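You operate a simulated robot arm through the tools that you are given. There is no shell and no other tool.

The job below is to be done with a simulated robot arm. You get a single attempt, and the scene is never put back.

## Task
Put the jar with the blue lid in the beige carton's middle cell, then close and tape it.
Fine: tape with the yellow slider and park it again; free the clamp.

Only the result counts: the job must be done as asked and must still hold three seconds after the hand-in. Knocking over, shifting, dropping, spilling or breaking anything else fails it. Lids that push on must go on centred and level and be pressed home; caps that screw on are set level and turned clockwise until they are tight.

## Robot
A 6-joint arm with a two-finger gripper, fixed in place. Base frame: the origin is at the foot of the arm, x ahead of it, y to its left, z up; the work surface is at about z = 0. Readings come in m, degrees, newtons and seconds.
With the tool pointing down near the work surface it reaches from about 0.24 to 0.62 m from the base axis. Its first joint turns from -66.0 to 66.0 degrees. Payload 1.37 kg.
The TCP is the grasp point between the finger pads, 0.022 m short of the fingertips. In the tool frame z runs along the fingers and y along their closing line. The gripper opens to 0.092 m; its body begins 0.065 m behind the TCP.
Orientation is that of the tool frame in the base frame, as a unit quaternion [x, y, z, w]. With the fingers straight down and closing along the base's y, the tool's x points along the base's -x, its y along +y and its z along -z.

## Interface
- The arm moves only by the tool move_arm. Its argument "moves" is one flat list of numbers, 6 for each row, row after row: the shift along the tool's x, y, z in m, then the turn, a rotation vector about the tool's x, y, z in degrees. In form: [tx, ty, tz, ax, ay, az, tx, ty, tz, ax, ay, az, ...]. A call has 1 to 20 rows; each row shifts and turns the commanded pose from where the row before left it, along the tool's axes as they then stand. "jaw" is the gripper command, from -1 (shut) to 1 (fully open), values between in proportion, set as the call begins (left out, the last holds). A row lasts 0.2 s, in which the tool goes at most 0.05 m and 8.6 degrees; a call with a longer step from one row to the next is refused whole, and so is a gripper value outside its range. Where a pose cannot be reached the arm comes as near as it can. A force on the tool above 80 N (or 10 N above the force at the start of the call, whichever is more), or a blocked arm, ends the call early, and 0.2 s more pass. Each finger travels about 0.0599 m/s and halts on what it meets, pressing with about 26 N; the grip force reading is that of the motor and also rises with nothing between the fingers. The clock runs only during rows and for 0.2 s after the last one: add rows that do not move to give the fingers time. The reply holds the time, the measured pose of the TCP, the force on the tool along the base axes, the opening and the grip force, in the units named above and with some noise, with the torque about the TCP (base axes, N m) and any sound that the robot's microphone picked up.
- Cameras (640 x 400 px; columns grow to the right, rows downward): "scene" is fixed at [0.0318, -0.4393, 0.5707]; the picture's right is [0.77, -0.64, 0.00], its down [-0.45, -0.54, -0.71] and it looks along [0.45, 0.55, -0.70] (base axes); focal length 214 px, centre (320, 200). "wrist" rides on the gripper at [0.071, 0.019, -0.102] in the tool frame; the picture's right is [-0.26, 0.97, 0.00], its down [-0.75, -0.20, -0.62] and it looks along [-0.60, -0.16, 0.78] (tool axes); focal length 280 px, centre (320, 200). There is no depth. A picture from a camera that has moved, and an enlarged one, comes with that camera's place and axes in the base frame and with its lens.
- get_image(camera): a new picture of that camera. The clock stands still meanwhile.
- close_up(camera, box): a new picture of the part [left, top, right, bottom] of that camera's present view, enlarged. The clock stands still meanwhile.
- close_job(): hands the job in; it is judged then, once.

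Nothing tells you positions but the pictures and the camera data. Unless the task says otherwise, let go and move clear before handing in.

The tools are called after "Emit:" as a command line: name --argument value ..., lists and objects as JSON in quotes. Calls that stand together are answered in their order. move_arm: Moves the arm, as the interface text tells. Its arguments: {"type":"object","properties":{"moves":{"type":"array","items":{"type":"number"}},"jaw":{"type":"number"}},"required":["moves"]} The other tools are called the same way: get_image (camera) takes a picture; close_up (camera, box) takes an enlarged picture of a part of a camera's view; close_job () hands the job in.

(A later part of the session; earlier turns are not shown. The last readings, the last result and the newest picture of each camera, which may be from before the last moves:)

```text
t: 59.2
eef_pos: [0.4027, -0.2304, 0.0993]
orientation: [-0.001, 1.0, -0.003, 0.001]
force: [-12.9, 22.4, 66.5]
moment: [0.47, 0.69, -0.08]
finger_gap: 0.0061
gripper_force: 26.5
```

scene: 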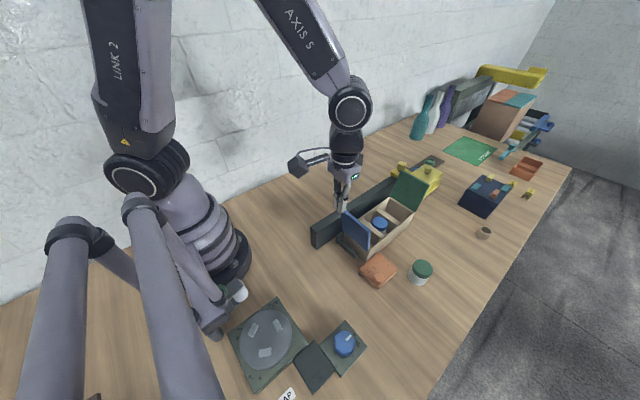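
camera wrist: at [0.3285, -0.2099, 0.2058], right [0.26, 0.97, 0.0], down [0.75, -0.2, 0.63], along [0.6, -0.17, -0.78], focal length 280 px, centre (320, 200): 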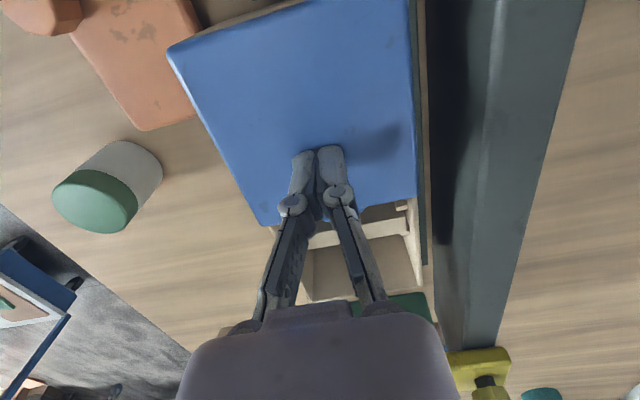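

Emit:
move_arm --moves '[0, 0, -0.004, 0, 0, 0, 0, 0, -0.004, 0, 0, 0, 0, 0, -0.02, 0, 0, 0, 0, 0, -0.04, 0, 0, 0, 0, 0, -0.04, 0, 0, 0]'

Emit:
get_image --camera "wrist"

Emit:
close_up --camera "scene" --box '[300, 130, 440, 290]'

```text
t: 60.4
eef_pos: [0.3994, -0.2286, 0.2028]
orientation: [0.001, 1.0, -0.002, -0.001]
force: [-0.2, 0.1, -0.1]
moment: [-0.02, 0.01, 0.0]
finger_gap: 0.0
gripper_force: 25.4
```

```text
taken
camera wrist: at [0.3288, -0.2088, 0.3058], right [0.26, 0.97, 0.0], down [0.75, -0.2, 0.62], along [0.6, -0.17, -0.78], focal length 280 px, centre (320, 200)
```

wrist: 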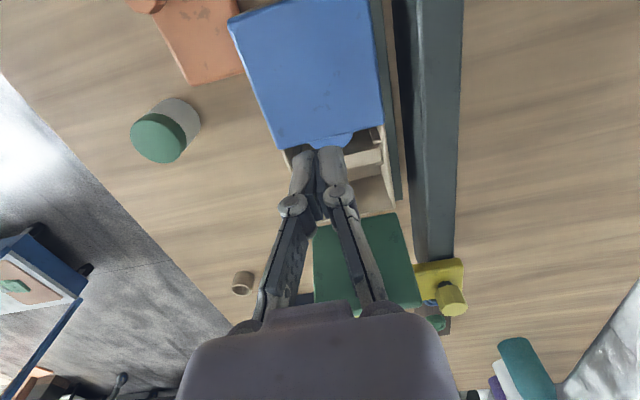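

```text
2.50 times, centred on (370, 210) of scene
camera zoom: at [0.0318, -0.4393, 0.5707], right [0.77, -0.64, 0.0], down [-0.45, -0.54, -0.71], along [0.45, 0.55, -0.7], focal length 536 px, centre (195, 175)
```

zoom: 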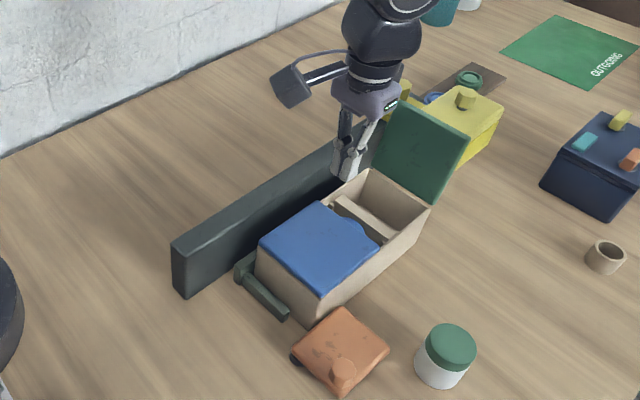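

The blue flap is down and stays down. Next is the green flap: I'll go over it and come down behind its upper edge, in front of the yellow head, with the tool tilted slightly outward for reach.

Emit:
move_arm --moves '[0, 0, -0.04, 0, 0, 0, -0.03, 0, 0, 0, 0, 0, -0.04, 0, 0, 0, 0, 0, -0.04, -0.001, 0, 0, 0, 0, -0.04, -0.001, 0, 0, 0, 0, -0.03, -0.001, 0, 0, 0, 0, -0.018, -0.001, 0, 0, 0, 0, 0, 0, 0, 0, -6, 0, 0, 0, 0, 0, -6, 0, 0, 0, 0, 0, 0, 0]'

Emit:
get_image --camera "wrist"

Emit:
close_up --camera "scene" --box '[340, 100, 500, 240]'

```text
t: 62.6
eef_pos: [0.5936, -0.2318, 0.2422]
orientation: [-0.001, 0.995, -0.001, 0.104]
force: [-0.7, -0.3, 0.3]
moment: [-0.01, 0.01, -0.01]
finger_gap: 0.0001
gripper_force: 26.2
out of reach, approached as far as the arm can: row 7
```

```text
taken
camera wrist: at [0.5016, -0.212, 0.3277], right [0.26, 0.97, 0.05], down [0.61, -0.2, 0.77], along [0.75, -0.17, -0.64], focal length 280 px, centre (320, 200)
```

wrist: 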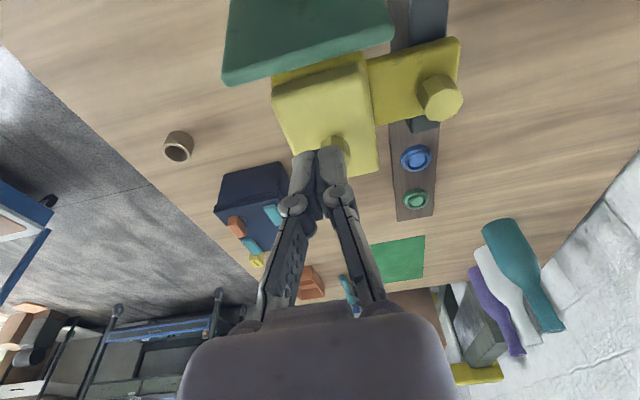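

```text
2.86 times, centred on (420, 170) of scene
camera zoom: at [0.0318, -0.4393, 0.5707], right [0.77, -0.64, 0.0], down [-0.45, -0.54, -0.71], along [0.45, 0.55, -0.7], focal length 613 px, centre (34, 286)
```

zoom: 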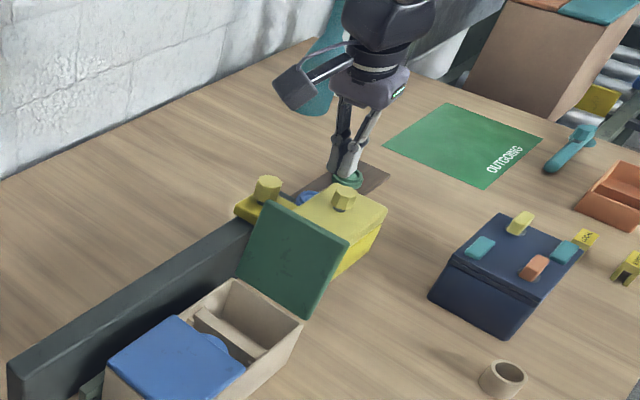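

Emit:
move_arm --moves '[0.0035, 0, 0.0211, 0, 0, 0, 0.0035, 0, 0.0211, 0, 0, 0, 0, 0, 0, 0, 0, 0]'

Emit:
get_image --camera "wrist"

Emit:
close_up --camera "scene" --box '[370, 120, 460, 220]'

```text
t: 63.4
eef_pos: [0.5946, -0.232, 0.2004]
orientation: [-0.001, 0.994, -0.001, 0.105]
force: [-0.4, -0.4, 0.4]
moment: [-0.05, -0.01, -0.01]
finger_gap: 0.0
gripper_force: 26.3
```

```text
taken
camera wrist: at [0.5026, -0.2114, 0.2857], right [0.26, 0.97, 0.05], down [0.61, -0.2, 0.77], along [0.75, -0.16, -0.64], focal length 280 px, centre (320, 200)
```

wrist: 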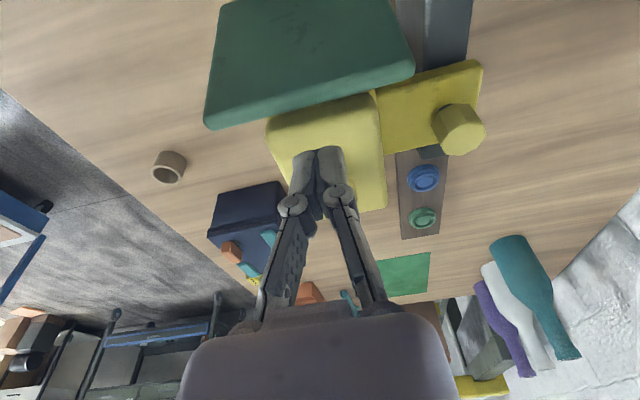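

```text
4.00 times, centred on (415, 170) of scene
camera zoom: at [0.0318, -0.4393, 0.5707], right [0.77, -0.64, 0.0], down [-0.45, -0.54, -0.71], along [0.45, 0.55, -0.7], focal length 858 px, centre (-60, 320)
```

zoom: 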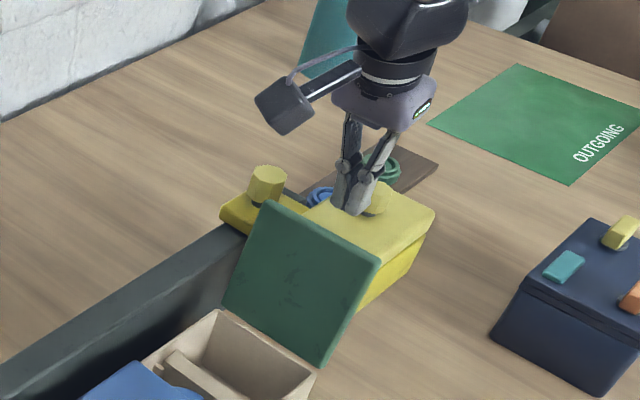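

Emit:
move_arm --moves '[0.0024, 0, 0.012, 0, 0, 0, 0.0018, 0, 0.009, 0, 0, 0, 0, 0, 0, 0, 0, 0]'

Emit:
get_image --camera "wrist"

Emit:
close_up --camera "scene" --box '[390, 130, 440, 200]'

```text
t: 64.2
eef_pos: [0.5938, -0.2312, 0.1784]
orientation: [-0.001, 0.994, -0.001, 0.105]
force: [1.4, -1.1, 0.5]
moment: [0.02, 0.0, 0.03]
finger_gap: 0.0001
gripper_force: 26.4
```

```text
taken
camera wrist: at [0.5036, -0.2111, 0.2654], right [0.26, 0.97, 0.05], down [0.61, -0.2, 0.77], along [0.75, -0.16, -0.64], focal length 280 px, centre (320, 200)
```

wrist: 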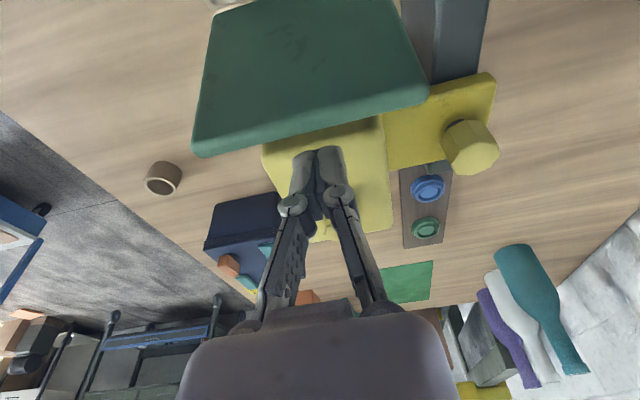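

```text
5.71 times, centred on (415, 165) of scene
camera zoom: at [0.0318, -0.4393, 0.5707], right [0.77, -0.64, 0.0], down [-0.45, -0.54, -0.71], along [0.45, 0.55, -0.7], focal length 1226 px, centre (-223, 400)
```

zoom: 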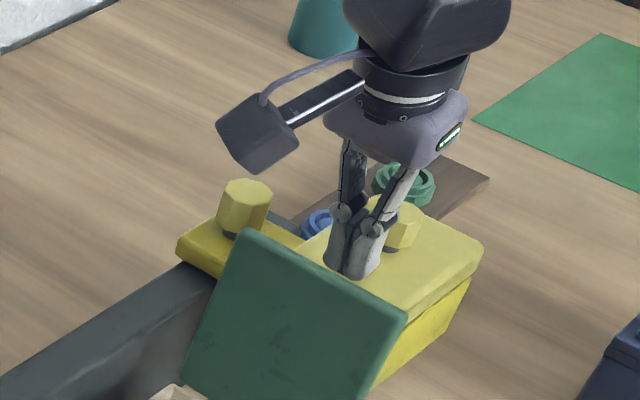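

Emit:
move_arm --moves '[0.0147, 0, -0.0031, 0, 0, 0, 0.0147, 0, -0.0031, 0, 0, 0, 0, 0, 0, 0, 0, 0]'

Emit:
get_image --camera "wrist"

Emit:
close_up --camera "scene" --box '[370, 130, 450, 220]'

```text
t: 65.0
eef_pos: [0.5647, -0.2303, 0.1789]
orientation: [-0.001, 0.995, -0.001, 0.104]
force: [-0.2, -0.5, -0.7]
moment: [0.0, 0.04, -0.03]
finger_gap: 0.0
gripper_force: 25.5
```

```text
taken
camera wrist: at [0.4731, -0.2105, 0.2645], right [0.26, 0.97, 0.05], down [0.61, -0.2, 0.77], along [0.75, -0.17, -0.64], focal length 280 px, centre (320, 200)
```

wrist: 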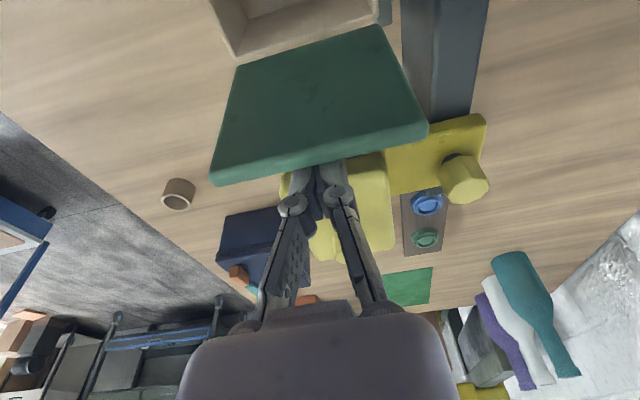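

```text
4.44 times, centred on (410, 175) of scene
camera zoom: at [0.0318, -0.4393, 0.5707], right [0.77, -0.64, 0.0], down [-0.45, -0.54, -0.71], along [0.45, 0.55, -0.7], focal length 953 px, centre (-80, 311)
```

zoom: 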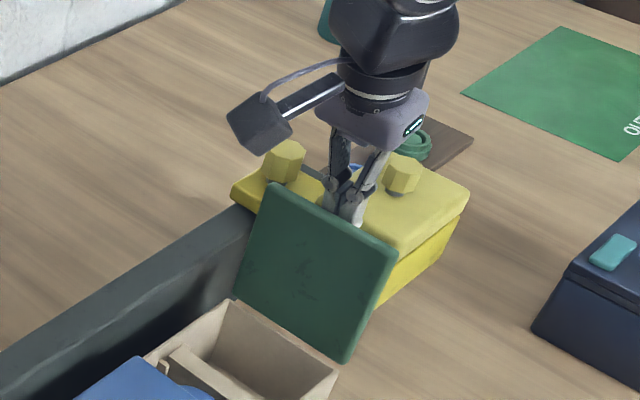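

Emit:
move_arm --moves '[0.0177, 0, 0.0013, 0, 0, 0, 0.0177, 0, 0.0013, 0, 0, 0, 0.0146, 0, 0.001, 0, 0, 0, 0.0146, 0, 0.001, 0, 0, 0, 0.0121, 0, 0.0087, 0, 0, 0, 0.0121, 0, 0.0087, 0, 0, 0, 0.005, 0, 0.0098, 0, 0, 0, 0.005, 0, 0.0098, 0, 0, 0, 0.0051, 0, 0.0108, 0, 0, 0]'

Emit:
get_image --camera "wrist"

Emit:
close_up --camera "scene" --box '[330, 140, 450, 270]'

```text
t: 67.0
eef_pos: [0.4744, -0.232, 0.1069]
orientation: [-0.001, 0.995, -0.001, 0.104]
force: [-0.5, 0.3, 0.4]
moment: [0.01, 0.0, -0.02]
finger_gap: 0.0
gripper_force: 26.0
```

```text
taken
camera wrist: at [0.3834, -0.212, 0.192], right [0.26, 0.97, 0.05], down [0.61, -0.2, 0.77], along [0.75, -0.17, -0.64], focal length 280 px, centre (320, 200)
```

wrist: 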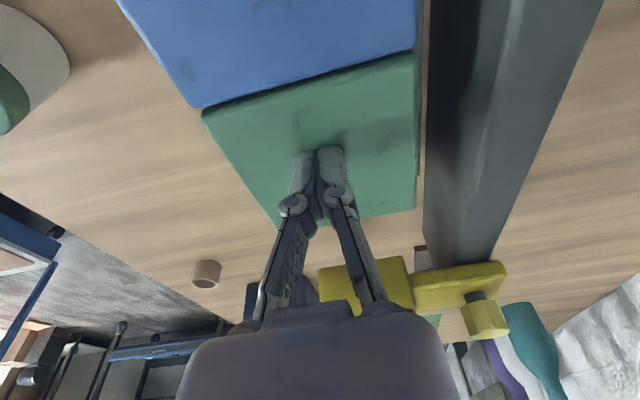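

```text
3.08 times, centred on (390, 205) of scene
camera zoom: at [0.0318, -0.4393, 0.5707], right [0.77, -0.64, 0.0], down [-0.45, -0.54, -0.71], along [0.45, 0.55, -0.7], focal length 660 px, centre (105, 185)
```

zoom: 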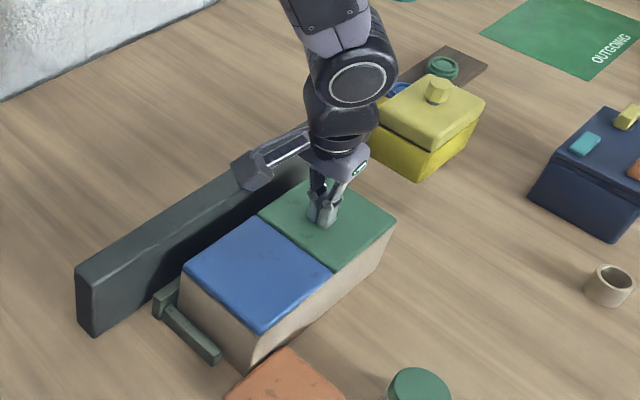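

Emit:
move_arm --moves '[0.0004, 0, 0.002, 0, 0, 0, 0.0004, 0, 0.002, 0, 0, 0, 0, 0, 0, 0, 0, 0]'

Emit:
move_arm --moves '[0.0004, 0, 0.002, 0, 0, 0, 0, 0, 0, 0, 0, 0]'

```text
t: 67.8
eef_pos: [0.4753, -0.2324, 0.1035]
orientation: [-0.001, 0.995, -0.002, 0.105]
force: [-2.2, 2.2, 7.6]
moment: [0.05, 0.08, -0.05]
finger_gap: 0.0061
gripper_force: 26.2
```

```text
t: 68.4
eef_pos: [0.475, -0.2316, 0.1002]
orientation: [-0.001, 0.994, -0.002, 0.106]
force: [-17.8, 4.9, 35.3]
moment: [0.09, 0.48, -0.02]
finger_gap: 0.0062
gripper_force: 26.0
```

Emit:
move_arm --moves '[-0.0008, 0, -0.004, 0, 0, 0, -0.002, 0, -0.0098, 0, 0, 0, -0.0062, 0, -0.0293, 0, 0, 0, -0.0083, 0, -0.0391, 0, 0, 0, -0.0083, 0, -0.0391, 0, 0, 0]'

Emit:
get_image --camera "wrist"

Emit:
close_up --camera "scene" --box '[310, 140, 450, 290]'

```text
t: 69.6
eef_pos: [0.474, -0.233, 0.2248]
orientation: [-0.001, 0.995, -0.001, 0.104]
force: [0.1, 0.5, -0.5]
moment: [0.02, 0.02, -0.01]
finger_gap: 0.0
gripper_force: 26.3
```

```text
taken
camera wrist: at [0.3824, -0.2119, 0.3108], right [0.26, 0.97, 0.05], down [0.61, -0.2, 0.77], along [0.75, -0.16, -0.64], focal length 280 px, centre (320, 200)
```

wrist: 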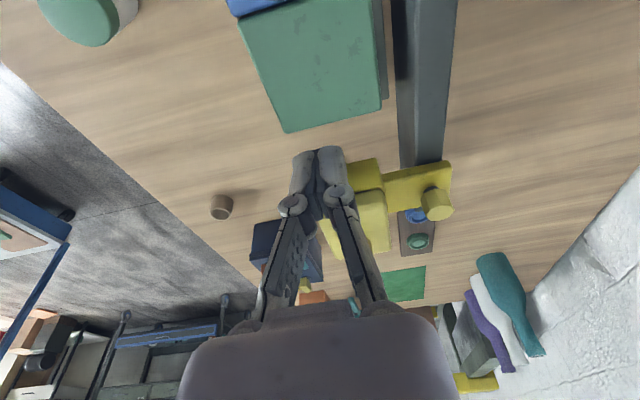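

```text
2.67 times, centred on (380, 215) of scene
camera zoom: at [0.0318, -0.4393, 0.5707], right [0.77, -0.64, 0.0], down [-0.45, -0.54, -0.71], along [0.45, 0.55, -0.7], focal length 572 px, centre (160, 160)
```

zoom: 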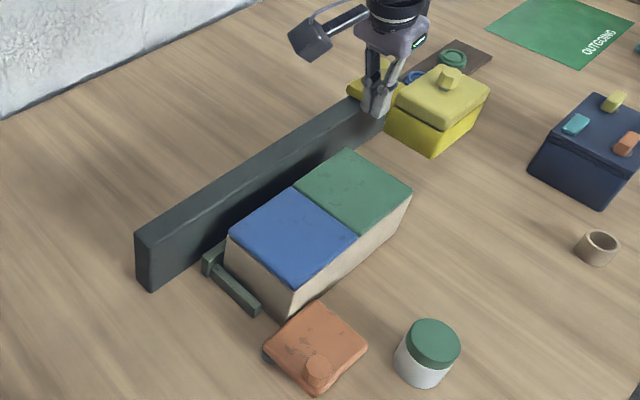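

Both flaps are closed flush. Next I'll study the yellow slider more closely before touching it.

Emit:
close_up --camera "wrist" --box '[300, 130, 470, 280]'

Emit:
close_up --camera "scene" --box '[380, 140, 450, 210]'

Emit:
close_up --camera "scene" --box '[340, 200, 420, 290]'

```text
2.67 times, centred on (385, 205) of wrist
camera zoom: at [0.3824, -0.2119, 0.3108], right [0.26, 0.97, 0.05], down [0.61, -0.2, 0.77], along [0.75, -0.16, -0.64], focal length 748 px, centre (147, 187)
```

zoom: 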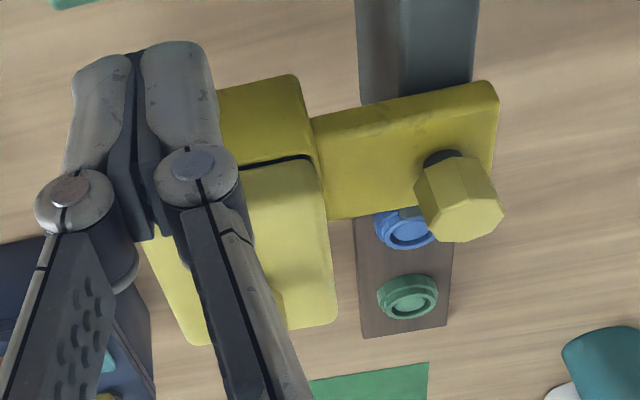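

```text
5.71 times, centred on (415, 175) of scene
camera zoom: at [0.0318, -0.4393, 0.5707], right [0.77, -0.64, 0.0], down [-0.45, -0.54, -0.71], along [0.45, 0.55, -0.7], focal length 1226 px, centre (-223, 343)
```

zoom: 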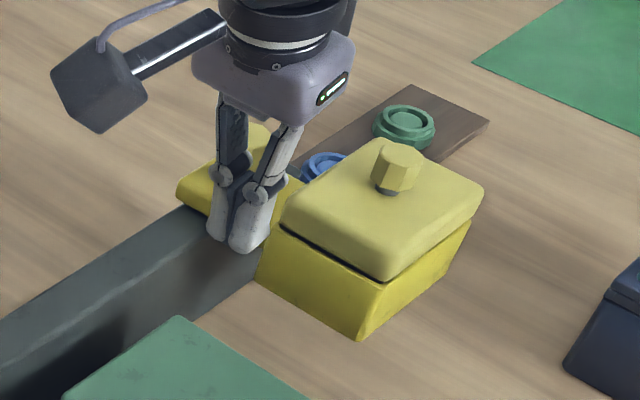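

```text
4.44 times, centred on (380, 245) of scene
camera zoom: at [0.0318, -0.4393, 0.5707], right [0.77, -0.64, 0.0], down [-0.45, -0.54, -0.71], along [0.45, 0.55, -0.7], focal length 953 px, centre (53, 0)
```

zoom: 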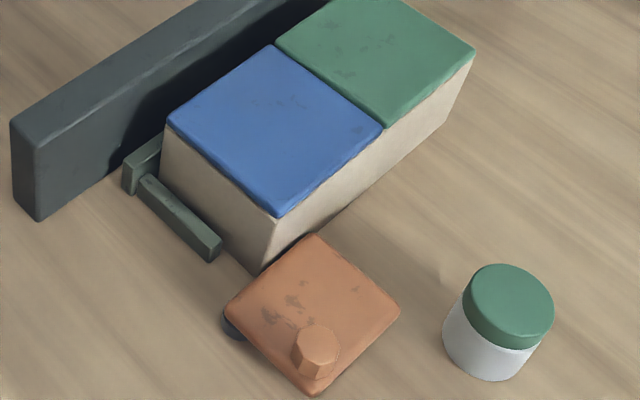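

The tape head is a box with a lidded top, and the carriage's knob sits over the rail at about (0.645, -0.139). I'll grip that knob with the tool tilted 25° outward for reach and a half-open jaw to stay clear of the head.

Emit:
move_arm --moves '[0, 0, 0, 0, -6.5, 0, 0, 0, 0, 0, -6.5, 0, -0.0291, 0.0235, 0.0122, 0, 0, 0, -0.0291, 0.0235, 0.0122, 0, 0, 0, -0.0291, 0.0235, 0.0122, 0, 0, 0, -0.0291, 0.0235, 0.0122, 0, 0, 0, 0, 0, 0, 0, 0, 0]' --jaw 0.2

Emit:
get_image --camera "wrist"

Emit:
close_up --camera "scene" --box '[340, 80, 480, 220]'

```text
t: 71.2
eef_pos: [0.6014, -0.1399, 0.2264]
orientation: [0.0, 0.976, -0.001, 0.216]
force: [-0.6, 0.7, 0.0]
moment: [0.0, 0.02, 0.01]
finger_gap: 0.0554
gripper_force: 0.1
```

```text
taken
camera wrist: at [0.4923, -0.1184, 0.2902], right [0.24, 0.97, 0.11], down [0.42, -0.2, 0.89], along [0.88, -0.16, -0.45], focal length 280 px, centre (320, 200)
```

wrist: 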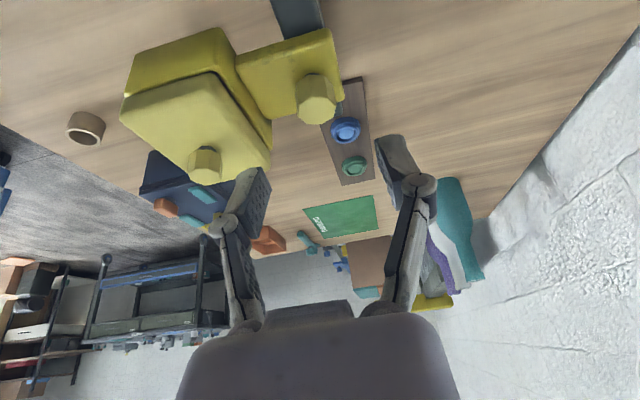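

```text
2.86 times, centred on (410, 150) of scene
camera zoom: at [0.0319, -0.4393, 0.5707], right [0.77, -0.64, 0.0], down [-0.45, -0.54, -0.71], along [0.45, 0.55, -0.7], focal length 613 px, centre (63, 343)
```

zoom: 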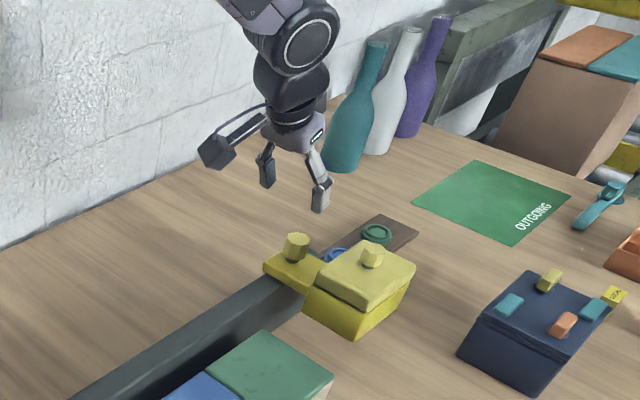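

Emit:
close_up --camera "wrist" --box '[220, 20, 380, 140]'

```text
3.33 times, centred on (300, 80) of wrist
camera zoom: at [0.4923, -0.1184, 0.2902], right [0.24, 0.97, 0.11], down [0.42, -0.2, 0.89], along [0.88, -0.16, -0.45], focal length 935 px, centre (387, 600)
```

zoom: 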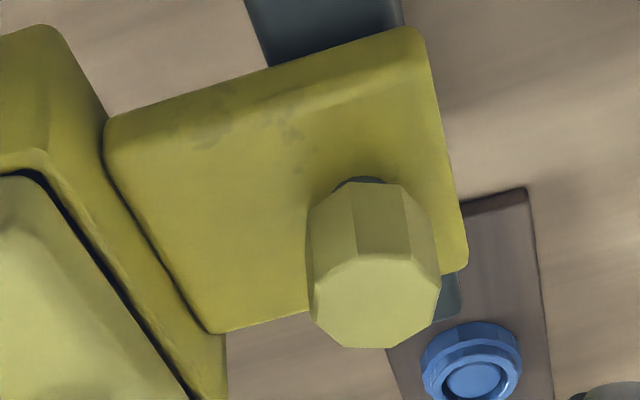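

Emit:
move_arm --moves '[-0.001, 0, 0.03, 0, 0, 0, -0.001, 0, 0.03, 0, 0, 0, 0, 0, 0.02, 0, 0, 0, 0, 0, 0, 0, 0, 0]'

Emit:
get_image --camera "wrist"

Emit:
close_up --camera "scene" --box '[370, 110, 450, 200]'

```text
t: 72.2
eef_pos: [0.6352, -0.1372, 0.1555]
orientation: [-0.001, 0.976, -0.002, 0.216]
force: [0.2, -0.2, -0.6]
moment: [-0.02, -0.03, 0.0]
finger_gap: 0.0551
gripper_force: 0.0
```

```text
taken
camera wrist: at [0.5278, -0.1167, 0.2197], right [0.24, 0.97, 0.11], down [0.42, -0.2, 0.89], along [0.88, -0.16, -0.45], focal length 280 px, centre (320, 200)
```

wrist: 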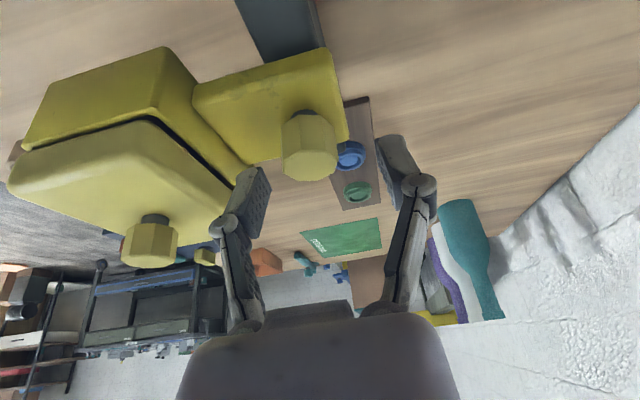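

```text
4.44 times, centred on (410, 155) of scene
camera zoom: at [0.0318, -0.4393, 0.5707], right [0.77, -0.64, 0.0], down [-0.45, -0.54, -0.71], along [0.45, 0.55, -0.7], focal length 953 px, centre (-80, 400)
```

zoom: 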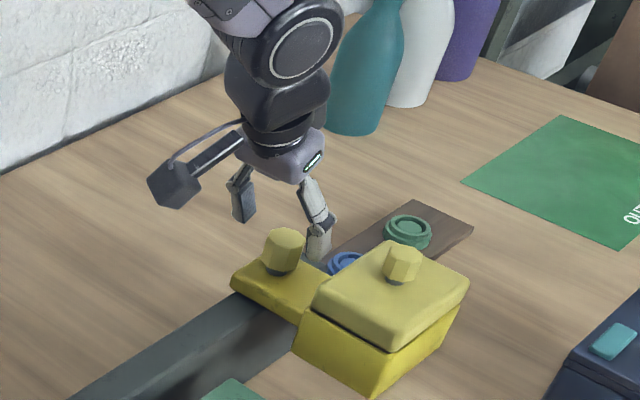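

Emit:
move_arm --moves '[-0.0025, -0.002, 0.012, 0, 0, 0, -0.0024, -0.002, 0.012, 0, 0, 0, 0, 0, 0, 0, 0, 0]'

Emit:
get_image --camera "wrist"

Emit:
close_up --camera "scene" --box '[370, 110, 450, 200]'

```text
t: 73.0
eef_pos: [0.65, -0.1409, 0.1366]
orientation: [-0.001, 0.976, -0.002, 0.216]
force: [-1.1, -0.4, -1.0]
moment: [0.05, 0.01, 0.0]
finger_gap: 0.0554
gripper_force: 0.1
```

```text
taken
camera wrist: at [0.5417, -0.1209, 0.2005], right [0.24, 0.97, 0.11], down [0.42, -0.2, 0.89], along [0.88, -0.16, -0.45], focal length 280 px, centre (320, 200)
```

wrist: 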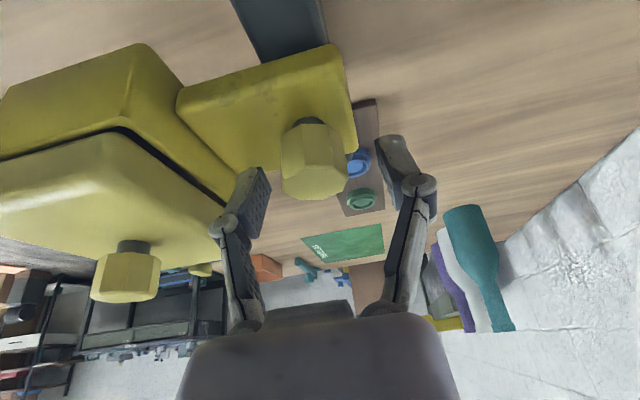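

```text
4.44 times, centred on (410, 155) of scene
camera zoom: at [0.0318, -0.4393, 0.5707], right [0.77, -0.64, 0.0], down [-0.45, -0.54, -0.71], along [0.45, 0.55, -0.7], focal length 953 px, centre (-80, 400)
```

zoom: 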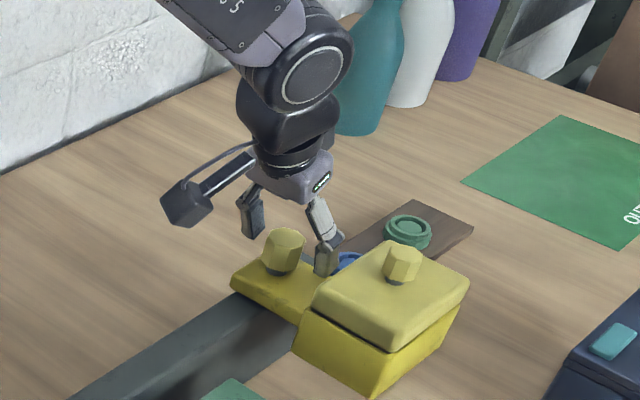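

Emit:
move_arm --moves '[0.0017, 0, 0.0036, 0, 0, 0, 0, 0, 0, 0, 0, 0]'

Emit:
move_arm --moves '[0, 0, 0, 0, 0, 0, 0, 0, 0, 0, 0, 0, 0, 0, 0, 0, 0, 0]' --jaw -1

Emit:
get_image --camera "wrist"

```text
t: 73.6
eef_pos: [0.6503, -0.1413, 0.1333]
orientation: [0.0, 0.976, -0.002, 0.217]
force: [1.1, 0.1, -0.1]
moment: [-0.02, 0.01, -0.02]
finger_gap: 0.055
gripper_force: 0.0
```

```text
t: 74.4
eef_pos: [0.6501, -0.1414, 0.132]
orientation: [0.0, 0.976, -0.001, 0.216]
force: [-0.4, -3.8, -0.1]
moment: [0.01, -0.01, -0.03]
finger_gap: 0.0288
gripper_force: 27.8
```

```text
taken
camera wrist: at [0.5418, -0.122, 0.1967], right [0.24, 0.97, 0.11], down [0.42, -0.2, 0.89], along [0.88, -0.17, -0.45], focal length 280 px, centre (320, 200)
```

wrist: 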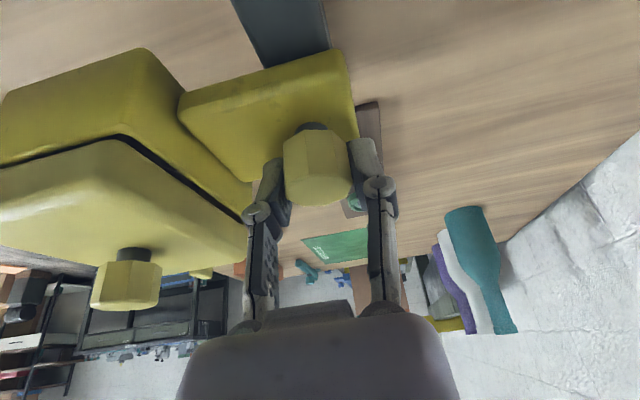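

The rail knob is gripped at park position x≈0.650. I'll pull it gently toward the base and watch the force.

Emit:
move_arm --moves '[0.0045, 0, -0.0021, 0, 0, 0, 0.0091, 0, -0.0042, 0, 0, 0, 0.0091, 0, -0.0042, 0, 0, 0]'

Emit:
get_image --camera "wrist"

Emit:
close_up --camera "scene" --box '[340, 120, 460, 240]'

```text
t: 75.2
eef_pos: [0.6254, -0.1425, 0.1329]
orientation: [0.0, 0.976, -0.002, 0.216]
force: [1.5, -7.7, -0.5]
moment: [-0.13, 0.31, 0.14]
finger_gap: 0.0287
gripper_force: 27.9
```

```text
taken
camera wrist: at [0.5176, -0.1219, 0.1968], right [0.24, 0.97, 0.11], down [0.42, -0.2, 0.89], along [0.88, -0.17, -0.45], focal length 280 px, centre (320, 200)
```

wrist: 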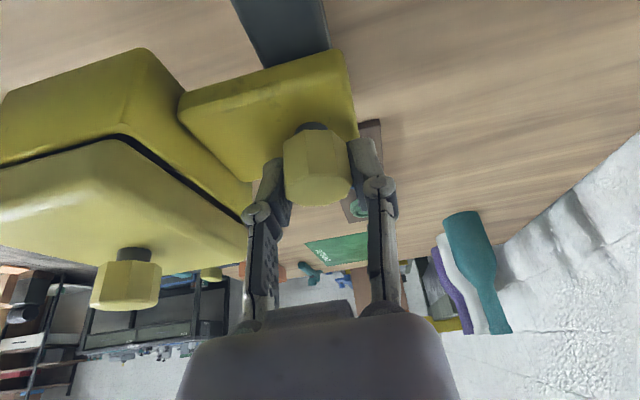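

```text
3.33 times, centred on (400, 180) of scene
camera zoom: at [0.0318, -0.4393, 0.5707], right [0.77, -0.64, 0.0], down [-0.45, -0.54, -0.71], along [0.45, 0.55, -0.7], focal length 715 px, centre (53, 267)
```

zoom: 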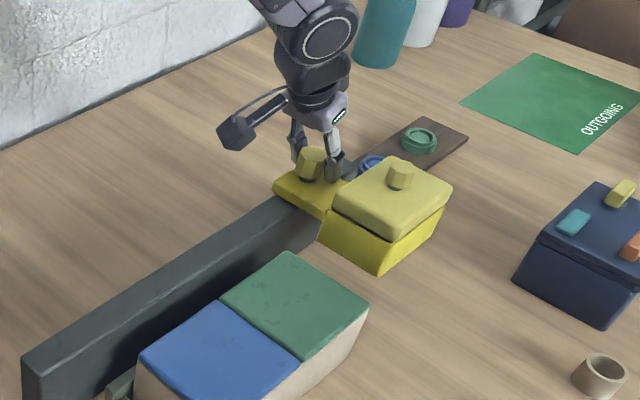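

The slider moves with little force. I'm continuing the pull, with the head about to pass over the green flap.

Emit:
move_arm --moves '[0.0091, -0.0005, -0.0042, 0, 0, 0, 0.0091, -0.0005, -0.0042, 0, 0, 0, 0.0091, 0, -0.0042, 0, 0, 0, 0.0091, 0, -0.0042, 0, 0, 0, 0, 0, 0, 0, 0, 0]'

Emit:
close_up --camera "scene" --box '[340, 120, 460, 240]'

```text
t: 76.4
eef_pos: [0.5881, -0.1419, 0.134]
orientation: [-0.001, 0.976, -0.002, 0.217]
force: [0.9, 9.1, 19.2]
moment: [0.08, -0.25, -0.09]
finger_gap: 0.0286
gripper_force: 28.2
```

```text
3.33 times, centred on (400, 180) of scene
camera zoom: at [0.0317, -0.4392, 0.5707], right [0.77, -0.64, 0.0], down [-0.45, -0.54, -0.71], along [0.45, 0.55, -0.7], focal length 715 px, centre (53, 267)
```

zoom: 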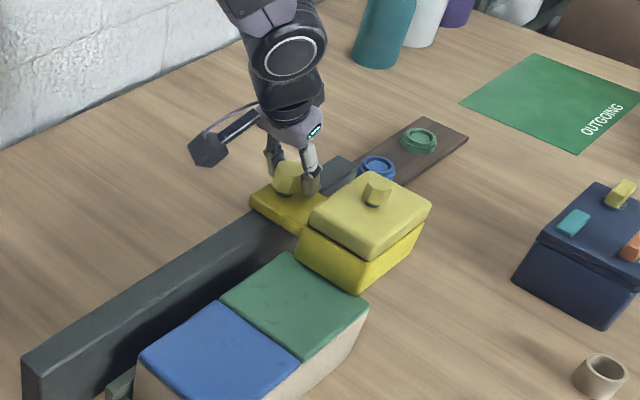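

Emit:
move_arm --moves '[0.0085, 0.0005, -0.0056, 0, 0, 0, 0.0091, 0, -0.0042, 0, 0, 0, 0.0091, 0, -0.0042, 0, 0, 0, 0.0091, 0, -0.0042, 0, 0, 0]'

Emit:
close_up --camera "scene" --box '[320, 120, 460, 260]'

```text
t: 77.4
eef_pos: [0.5443, -0.1432, 0.1332]
orientation: [0.0, 0.977, 0.0, 0.213]
force: [0.7, 15.9, -0.3]
moment: [0.01, -0.01, -0.09]
finger_gap: 0.0284
gripper_force: 27.8
```

```text
2.86 times, centred on (390, 190) of scene
camera zoom: at [0.0319, -0.4393, 0.5707], right [0.77, -0.64, 0.0], down [-0.45, -0.54, -0.71], along [0.45, 0.55, -0.7], focal length 613 px, centre (120, 229)
```

zoom: 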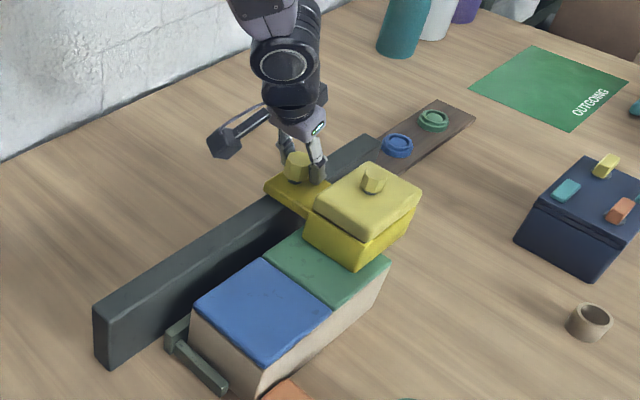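

Emit:
move_arm --moves '[0.0109, 0.001, -0.005, 0, 2.5, 0, 0.0111, 0, -0.0045, 0, 2.5, 0, 0.0113, 0, -0.004, 0, 2.5, 0, 0.0115, 0, -0.0035, 0, 2.5, 0, 0.0116, 0, -0.003, 0, 2.5, 0]'

Emit:
close_up --camera "scene" --box '[320, 120, 460, 260]'

```text
t: 78.6
eef_pos: [0.487, -0.1414, 0.1329]
orientation: [-0.001, 0.994, -0.002, 0.108]
force: [2.0, 25.3, 4.5]
moment: [0.19, -0.72, -0.14]
finger_gap: 0.0286
gripper_force: 28.0
```

```text
2.86 times, centred on (390, 190) of scene
camera zoom: at [0.0318, -0.4392, 0.5707], right [0.77, -0.64, 0.0], down [-0.45, -0.54, -0.71], along [0.45, 0.55, -0.7], focal length 613 px, centre (120, 229)
```

zoom: 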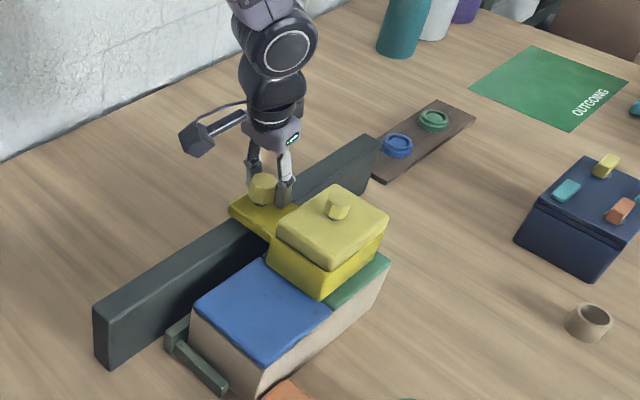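

Emit:
move_arm --moves '[0, 0.002, 0, 0, 0, 0, 0, 0, 0, 0, 0, 0]'

```text
t: 79.2
eef_pos: [0.4865, -0.1421, 0.1335]
orientation: [0.0, 0.994, -0.002, 0.109]
force: [-1.4, 5.1, 8.8]
moment: [0.15, 0.78, 0.07]
finger_gap: 0.0284
gripper_force: 27.9
```

Emit:
move_arm --moves '[0.0117, 0.0004, -0.0025, 0, 2.5, 0, 0.0118, 0.0003, -0.002, 0, 2.5, 0, 0.0119, 0.0003, -0.0015, 0, 2.5, 0, 0.012, 0.0003, -0.001, 0, 2.5, 0, 0.012, 0.0003, -0.0004, 0, 2.1, 0]'

Emit:
close_up --camera "scene" --box '[300, 120, 440, 280]'

```text
t: 80.4
eef_pos: [0.4247, -0.1395, 0.1315]
orientation: [-0.001, 1.0, -0.001, 0.003]
force: [0.7, 1.3, -0.5]
moment: [0.0, -0.01, 0.0]
finger_gap: 0.0
gripper_force: 27.8
```

```text
2.50 times, centred on (370, 200) of scene
camera zoom: at [0.0318, -0.4393, 0.5707], right [0.77, -0.64, 0.0], down [-0.45, -0.54, -0.71], along [0.45, 0.55, -0.7], focal length 536 px, centre (195, 200)
```

zoom: 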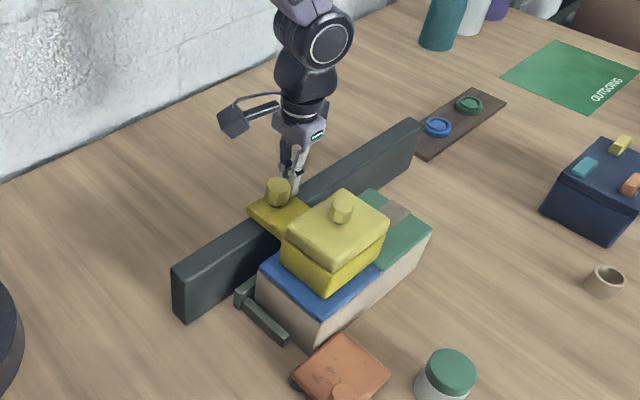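

The grip slid off the knob with the slider mid-way, and the closed fingers are now just behind the knob on its +x side. A tape strip shows on the green flap, so taping is under way. I'll keep pushing the knob toward the base with the closed fingers.

Emit:
get_image --camera "wrist"

Emit:
close_up --camera "scene" --box '[350, 160, 410, 230]'

```text
taken
camera wrist: at [0.3528, -0.1186, 0.234], right [0.26, 0.97, 0.0], down [0.75, -0.2, 0.63], along [0.61, -0.17, -0.78], focal length 280 px, centre (320, 200)
```

wrist: 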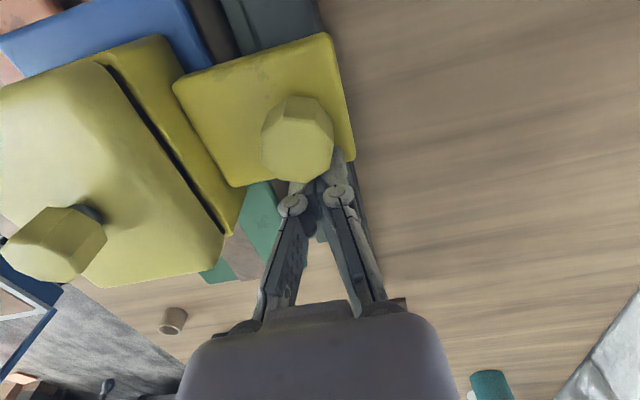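

```text
5.71 times, centred on (380, 195) of scene
camera zoom: at [0.0318, -0.4393, 0.5707], right [0.77, -0.64, 0.0], down [-0.45, -0.54, -0.71], along [0.45, 0.55, -0.7], focal length 1226 px, centre (-23, 229)
```

zoom: 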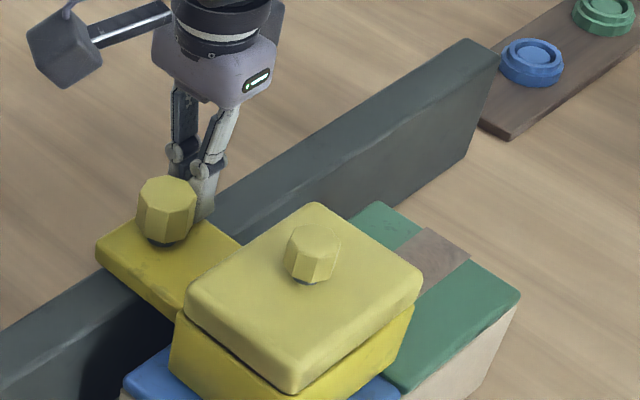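

Emit:
move_arm --moves '[0.005, -0.0005, 0, 0, 0, 0, 0.01, 0, 0, 0, 0, 0, 0.01, 0, 0, 0, 0, 0, 0.01, 0, 0, 0, 0, 0, 0.01, 0.0002, 0, 0, 0, 0]'

Emit:
get_image --camera "wrist"

Emit:
close_up --camera "scene" --box '[310, 140, 430, 270]'

```text
t: 81.6
eef_pos: [0.3818, -0.1388, 0.1322]
orientation: [0.0, 1.0, -0.002, 0.003]
force: [1.0, 1.4, -0.2]
moment: [0.02, -0.01, 0.01]
finger_gap: 0.0001
gripper_force: 27.8
```

```text
taken
camera wrist: at [0.309, -0.1189, 0.2351], right [0.26, 0.97, 0.0], down [0.75, -0.2, 0.63], along [0.61, -0.17, -0.78], focal length 280 px, centre (320, 200)
```

wrist: 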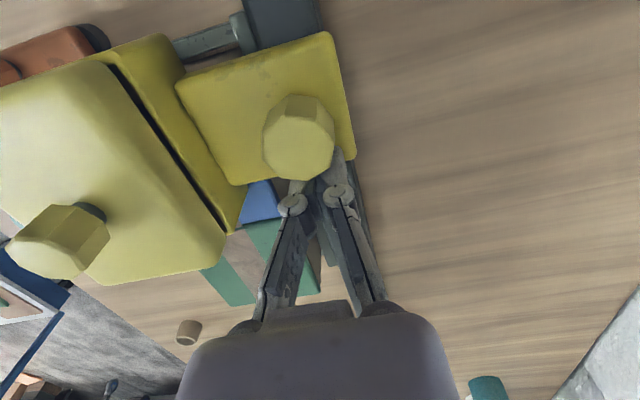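

```text
3.08 times, centred on (370, 205) of scene
camera zoom: at [0.0318, -0.4393, 0.5707], right [0.77, -0.64, 0.0], down [-0.45, -0.54, -0.71], along [0.45, 0.55, -0.7], focal length 660 px, centre (166, 185)
```

zoom: 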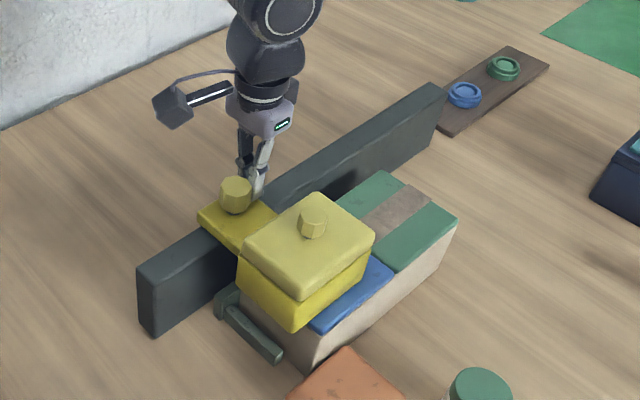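

Emit:
move_arm --moves '[0.01, 0, 0, 0, 0, 0, 0.01, 0.0002, 0, 0, 0, 0, 0.01, 0, 0, 0, 0, 0, 0.01, 0.0002, 0, 0, 0, 0]'

Emit:
close_up --camera "scene" --box '[310, 140, 430, 270]'

Emit:
get_image --camera "wrist"

```text
t: 82.6
eef_pos: [0.3409, -0.1391, 0.1331]
orientation: [0.0, 1.0, -0.001, 0.002]
force: [0.5, 0.7, -0.5]
moment: [-0.01, -0.02, 0.0]
finger_gap: 0.0
gripper_force: 27.7
```

```text
3.08 times, centred on (370, 205) of scene
camera zoom: at [0.0318, -0.4393, 0.5707], right [0.77, -0.64, 0.0], down [-0.45, -0.54, -0.71], along [0.45, 0.55, -0.7], focal length 660 px, centre (166, 185)
```

zoom: 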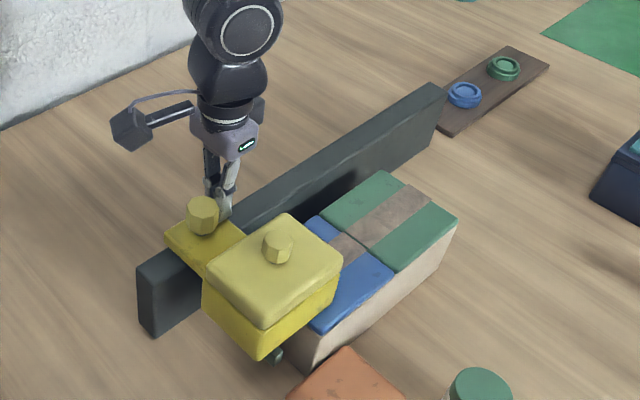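

```text
taken
camera wrist: at [0.2675, -0.1188, 0.2349], right [0.26, 0.97, 0.0], down [0.75, -0.2, 0.63], along [0.61, -0.17, -0.78], focal length 280 px, centre (320, 200)
```

wrist: 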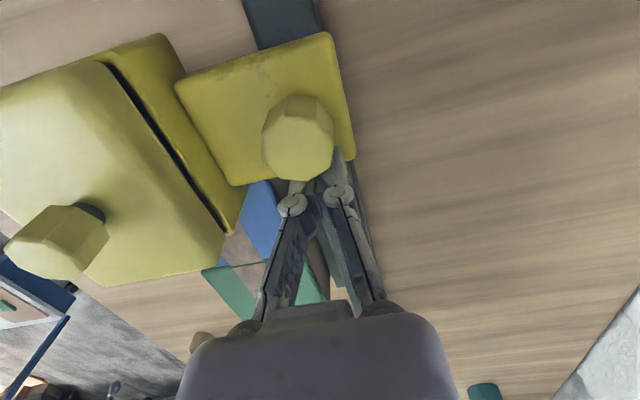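

Emit:
move_arm --moves '[0.01, 0, 0, 0, 0, 0, 0.01, 0.0002, 0, 0, 0, 0, 0.01, 0, 0, 0, 0, 0, 0.008, 0.0002, 0, 0, 0, 0]'

Emit:
close_up --camera "scene" --box '[300, 150, 420, 280]'

Emit:
get_image --camera "wrist"

```text
t: 83.2
eef_pos: [0.3386, -0.14, 0.1361]
orientation: [-0.003, 1.0, -0.01, 0.024]
force: [4.0, 0.7, 0.4]
moment: [-0.03, 0.04, 0.01]
finger_gap: 0.0
gripper_force: 27.8
stopped in row 2: the force on the tool passed its limit at 94 N (the readings are from after the stop); the commanded pose is now the measured one
```

```text
3.08 times, centred on (360, 215) of scene
camera zoom: at [0.0318, -0.4393, 0.5707], right [0.77, -0.64, 0.0], down [-0.45, -0.54, -0.71], along [0.45, 0.55, -0.7], focal length 660 px, centre (197, 154)
```

zoom: 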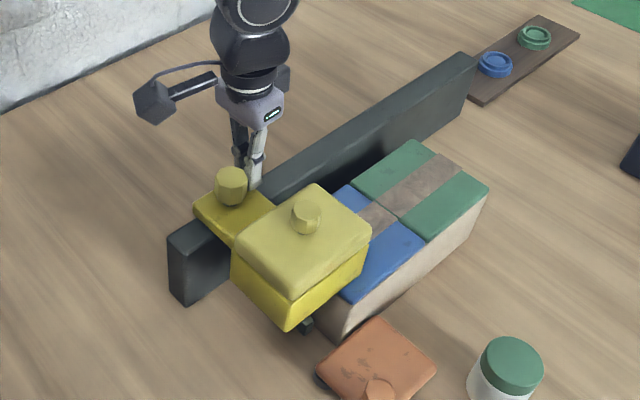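

```text
taken
camera wrist: at [0.2607, -0.1187, 0.2348], right [0.26, 0.97, -0.01], down [0.72, -0.19, 0.66], along [0.64, -0.17, -0.75], focal length 280 px, centre (320, 200)
```

wrist: 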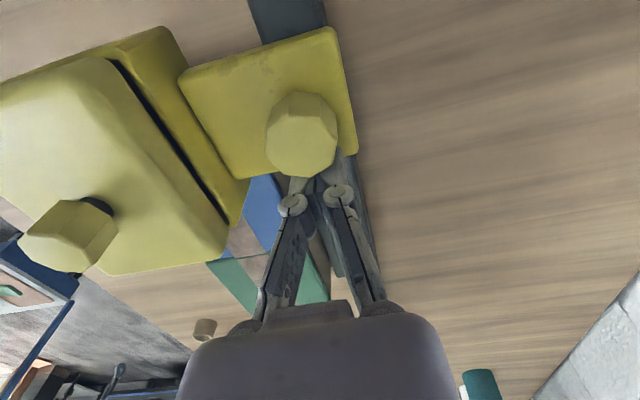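

The slider hit its near end stop with tape across both flaps. I'll lift over the knob to its near side and push the slider back to park.

Emit:
move_arm --moves '[-0.002, 0, 0, 0, 0, 0, 0, 0, -0.03, 0, 2.7, 0, 0, 0, -0.035, 0, 0, 0, 0.037, 0, 0, 0, 0, 0, 0.037, 0, 0, 0, 0, 0, 0, 0, 0, 0, 0, 0]'

Emit:
get_image --camera "wrist"

Emit:
close_up --camera "scene" --box '[290, 110, 430, 280]'

```text
t: 84.6
eef_pos: [0.2638, -0.1424, 0.2003]
orientation: [-0.002, 1.0, -0.009, -0.002]
force: [0.0, 0.3, -1.0]
moment: [0.02, -0.03, -0.02]
finger_gap: 0.0
gripper_force: 27.8
```

```text
taken
camera wrist: at [0.1916, -0.1195, 0.3031], right [0.26, 0.97, -0.02], down [0.76, -0.19, 0.63], along [0.6, -0.17, -0.78], focal length 280 px, centre (320, 200)
```

wrist: 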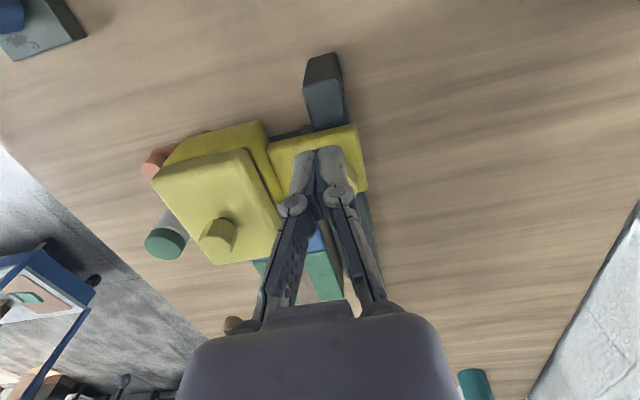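

```text
2.35 times, centred on (360, 195) of scene
camera zoom: at [0.0318, -0.4393, 0.5707], right [0.77, -0.64, 0.0], down [-0.45, -0.54, -0.71], along [0.45, 0.55, -0.7], focal length 505 px, centre (226, 212)
```

zoom: 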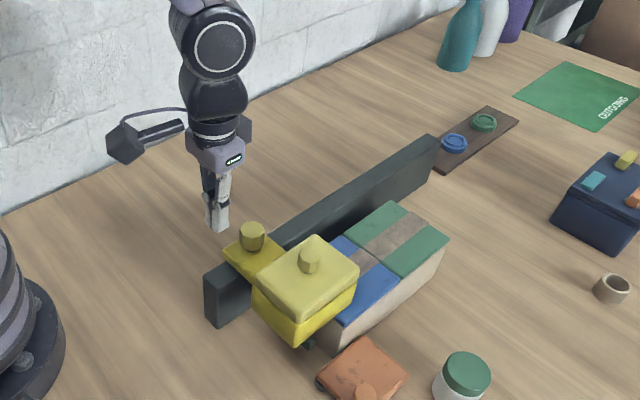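

Emit:
move_arm --moves '[0, 0.001, 0.034, 0, 0, 0, 0, 0.001, 0.034, 0, 0, 0, -0.01, 0, 0, 0, 0, 0, -0.012, 0, 0, 0, 0, 0, -0.015, 0, 0, 0, 0, 0, -0.015, 0, 0, 0, 0, 0]'

Emit:
get_image --camera "wrist"

Emit:
close_up --camera "scene" --box '[290, 110, 430, 280]'

```text
t: 86.0
eef_pos: [0.3159, -0.1374, 0.1336]
orientation: [-0.002, 1.0, -0.01, -0.001]
force: [-0.7, -0.8, 1.1]
moment: [-0.01, 0.02, -0.01]
finger_gap: 0.0003
gripper_force: 28.3
```

```text
taken
camera wrist: at [0.2441, -0.1164, 0.2364], right [0.26, 0.97, -0.02], down [0.76, -0.19, 0.63], along [0.6, -0.17, -0.78], focal length 280 px, centre (320, 200)
```

wrist: 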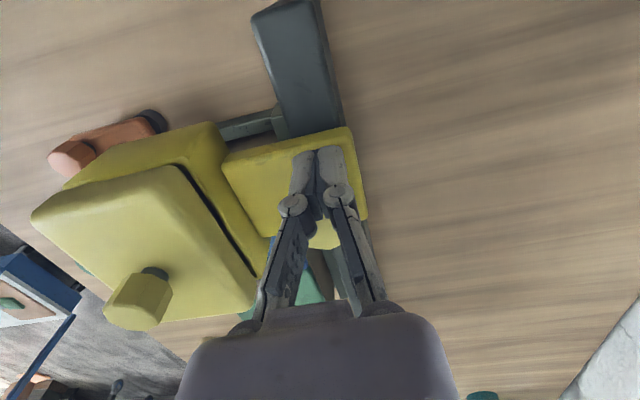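

```text
2.35 times, centred on (360, 195) of scene
camera zoom: at [0.0318, -0.4393, 0.5707], right [0.77, -0.64, 0.0], down [-0.45, -0.54, -0.71], along [0.45, 0.55, -0.7], focal length 505 px, centre (226, 212)
```

zoom: 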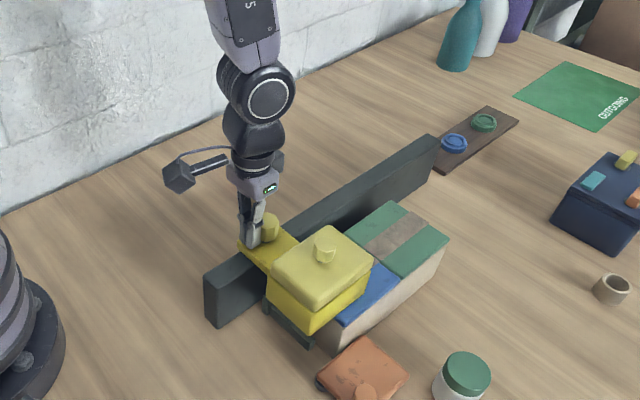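

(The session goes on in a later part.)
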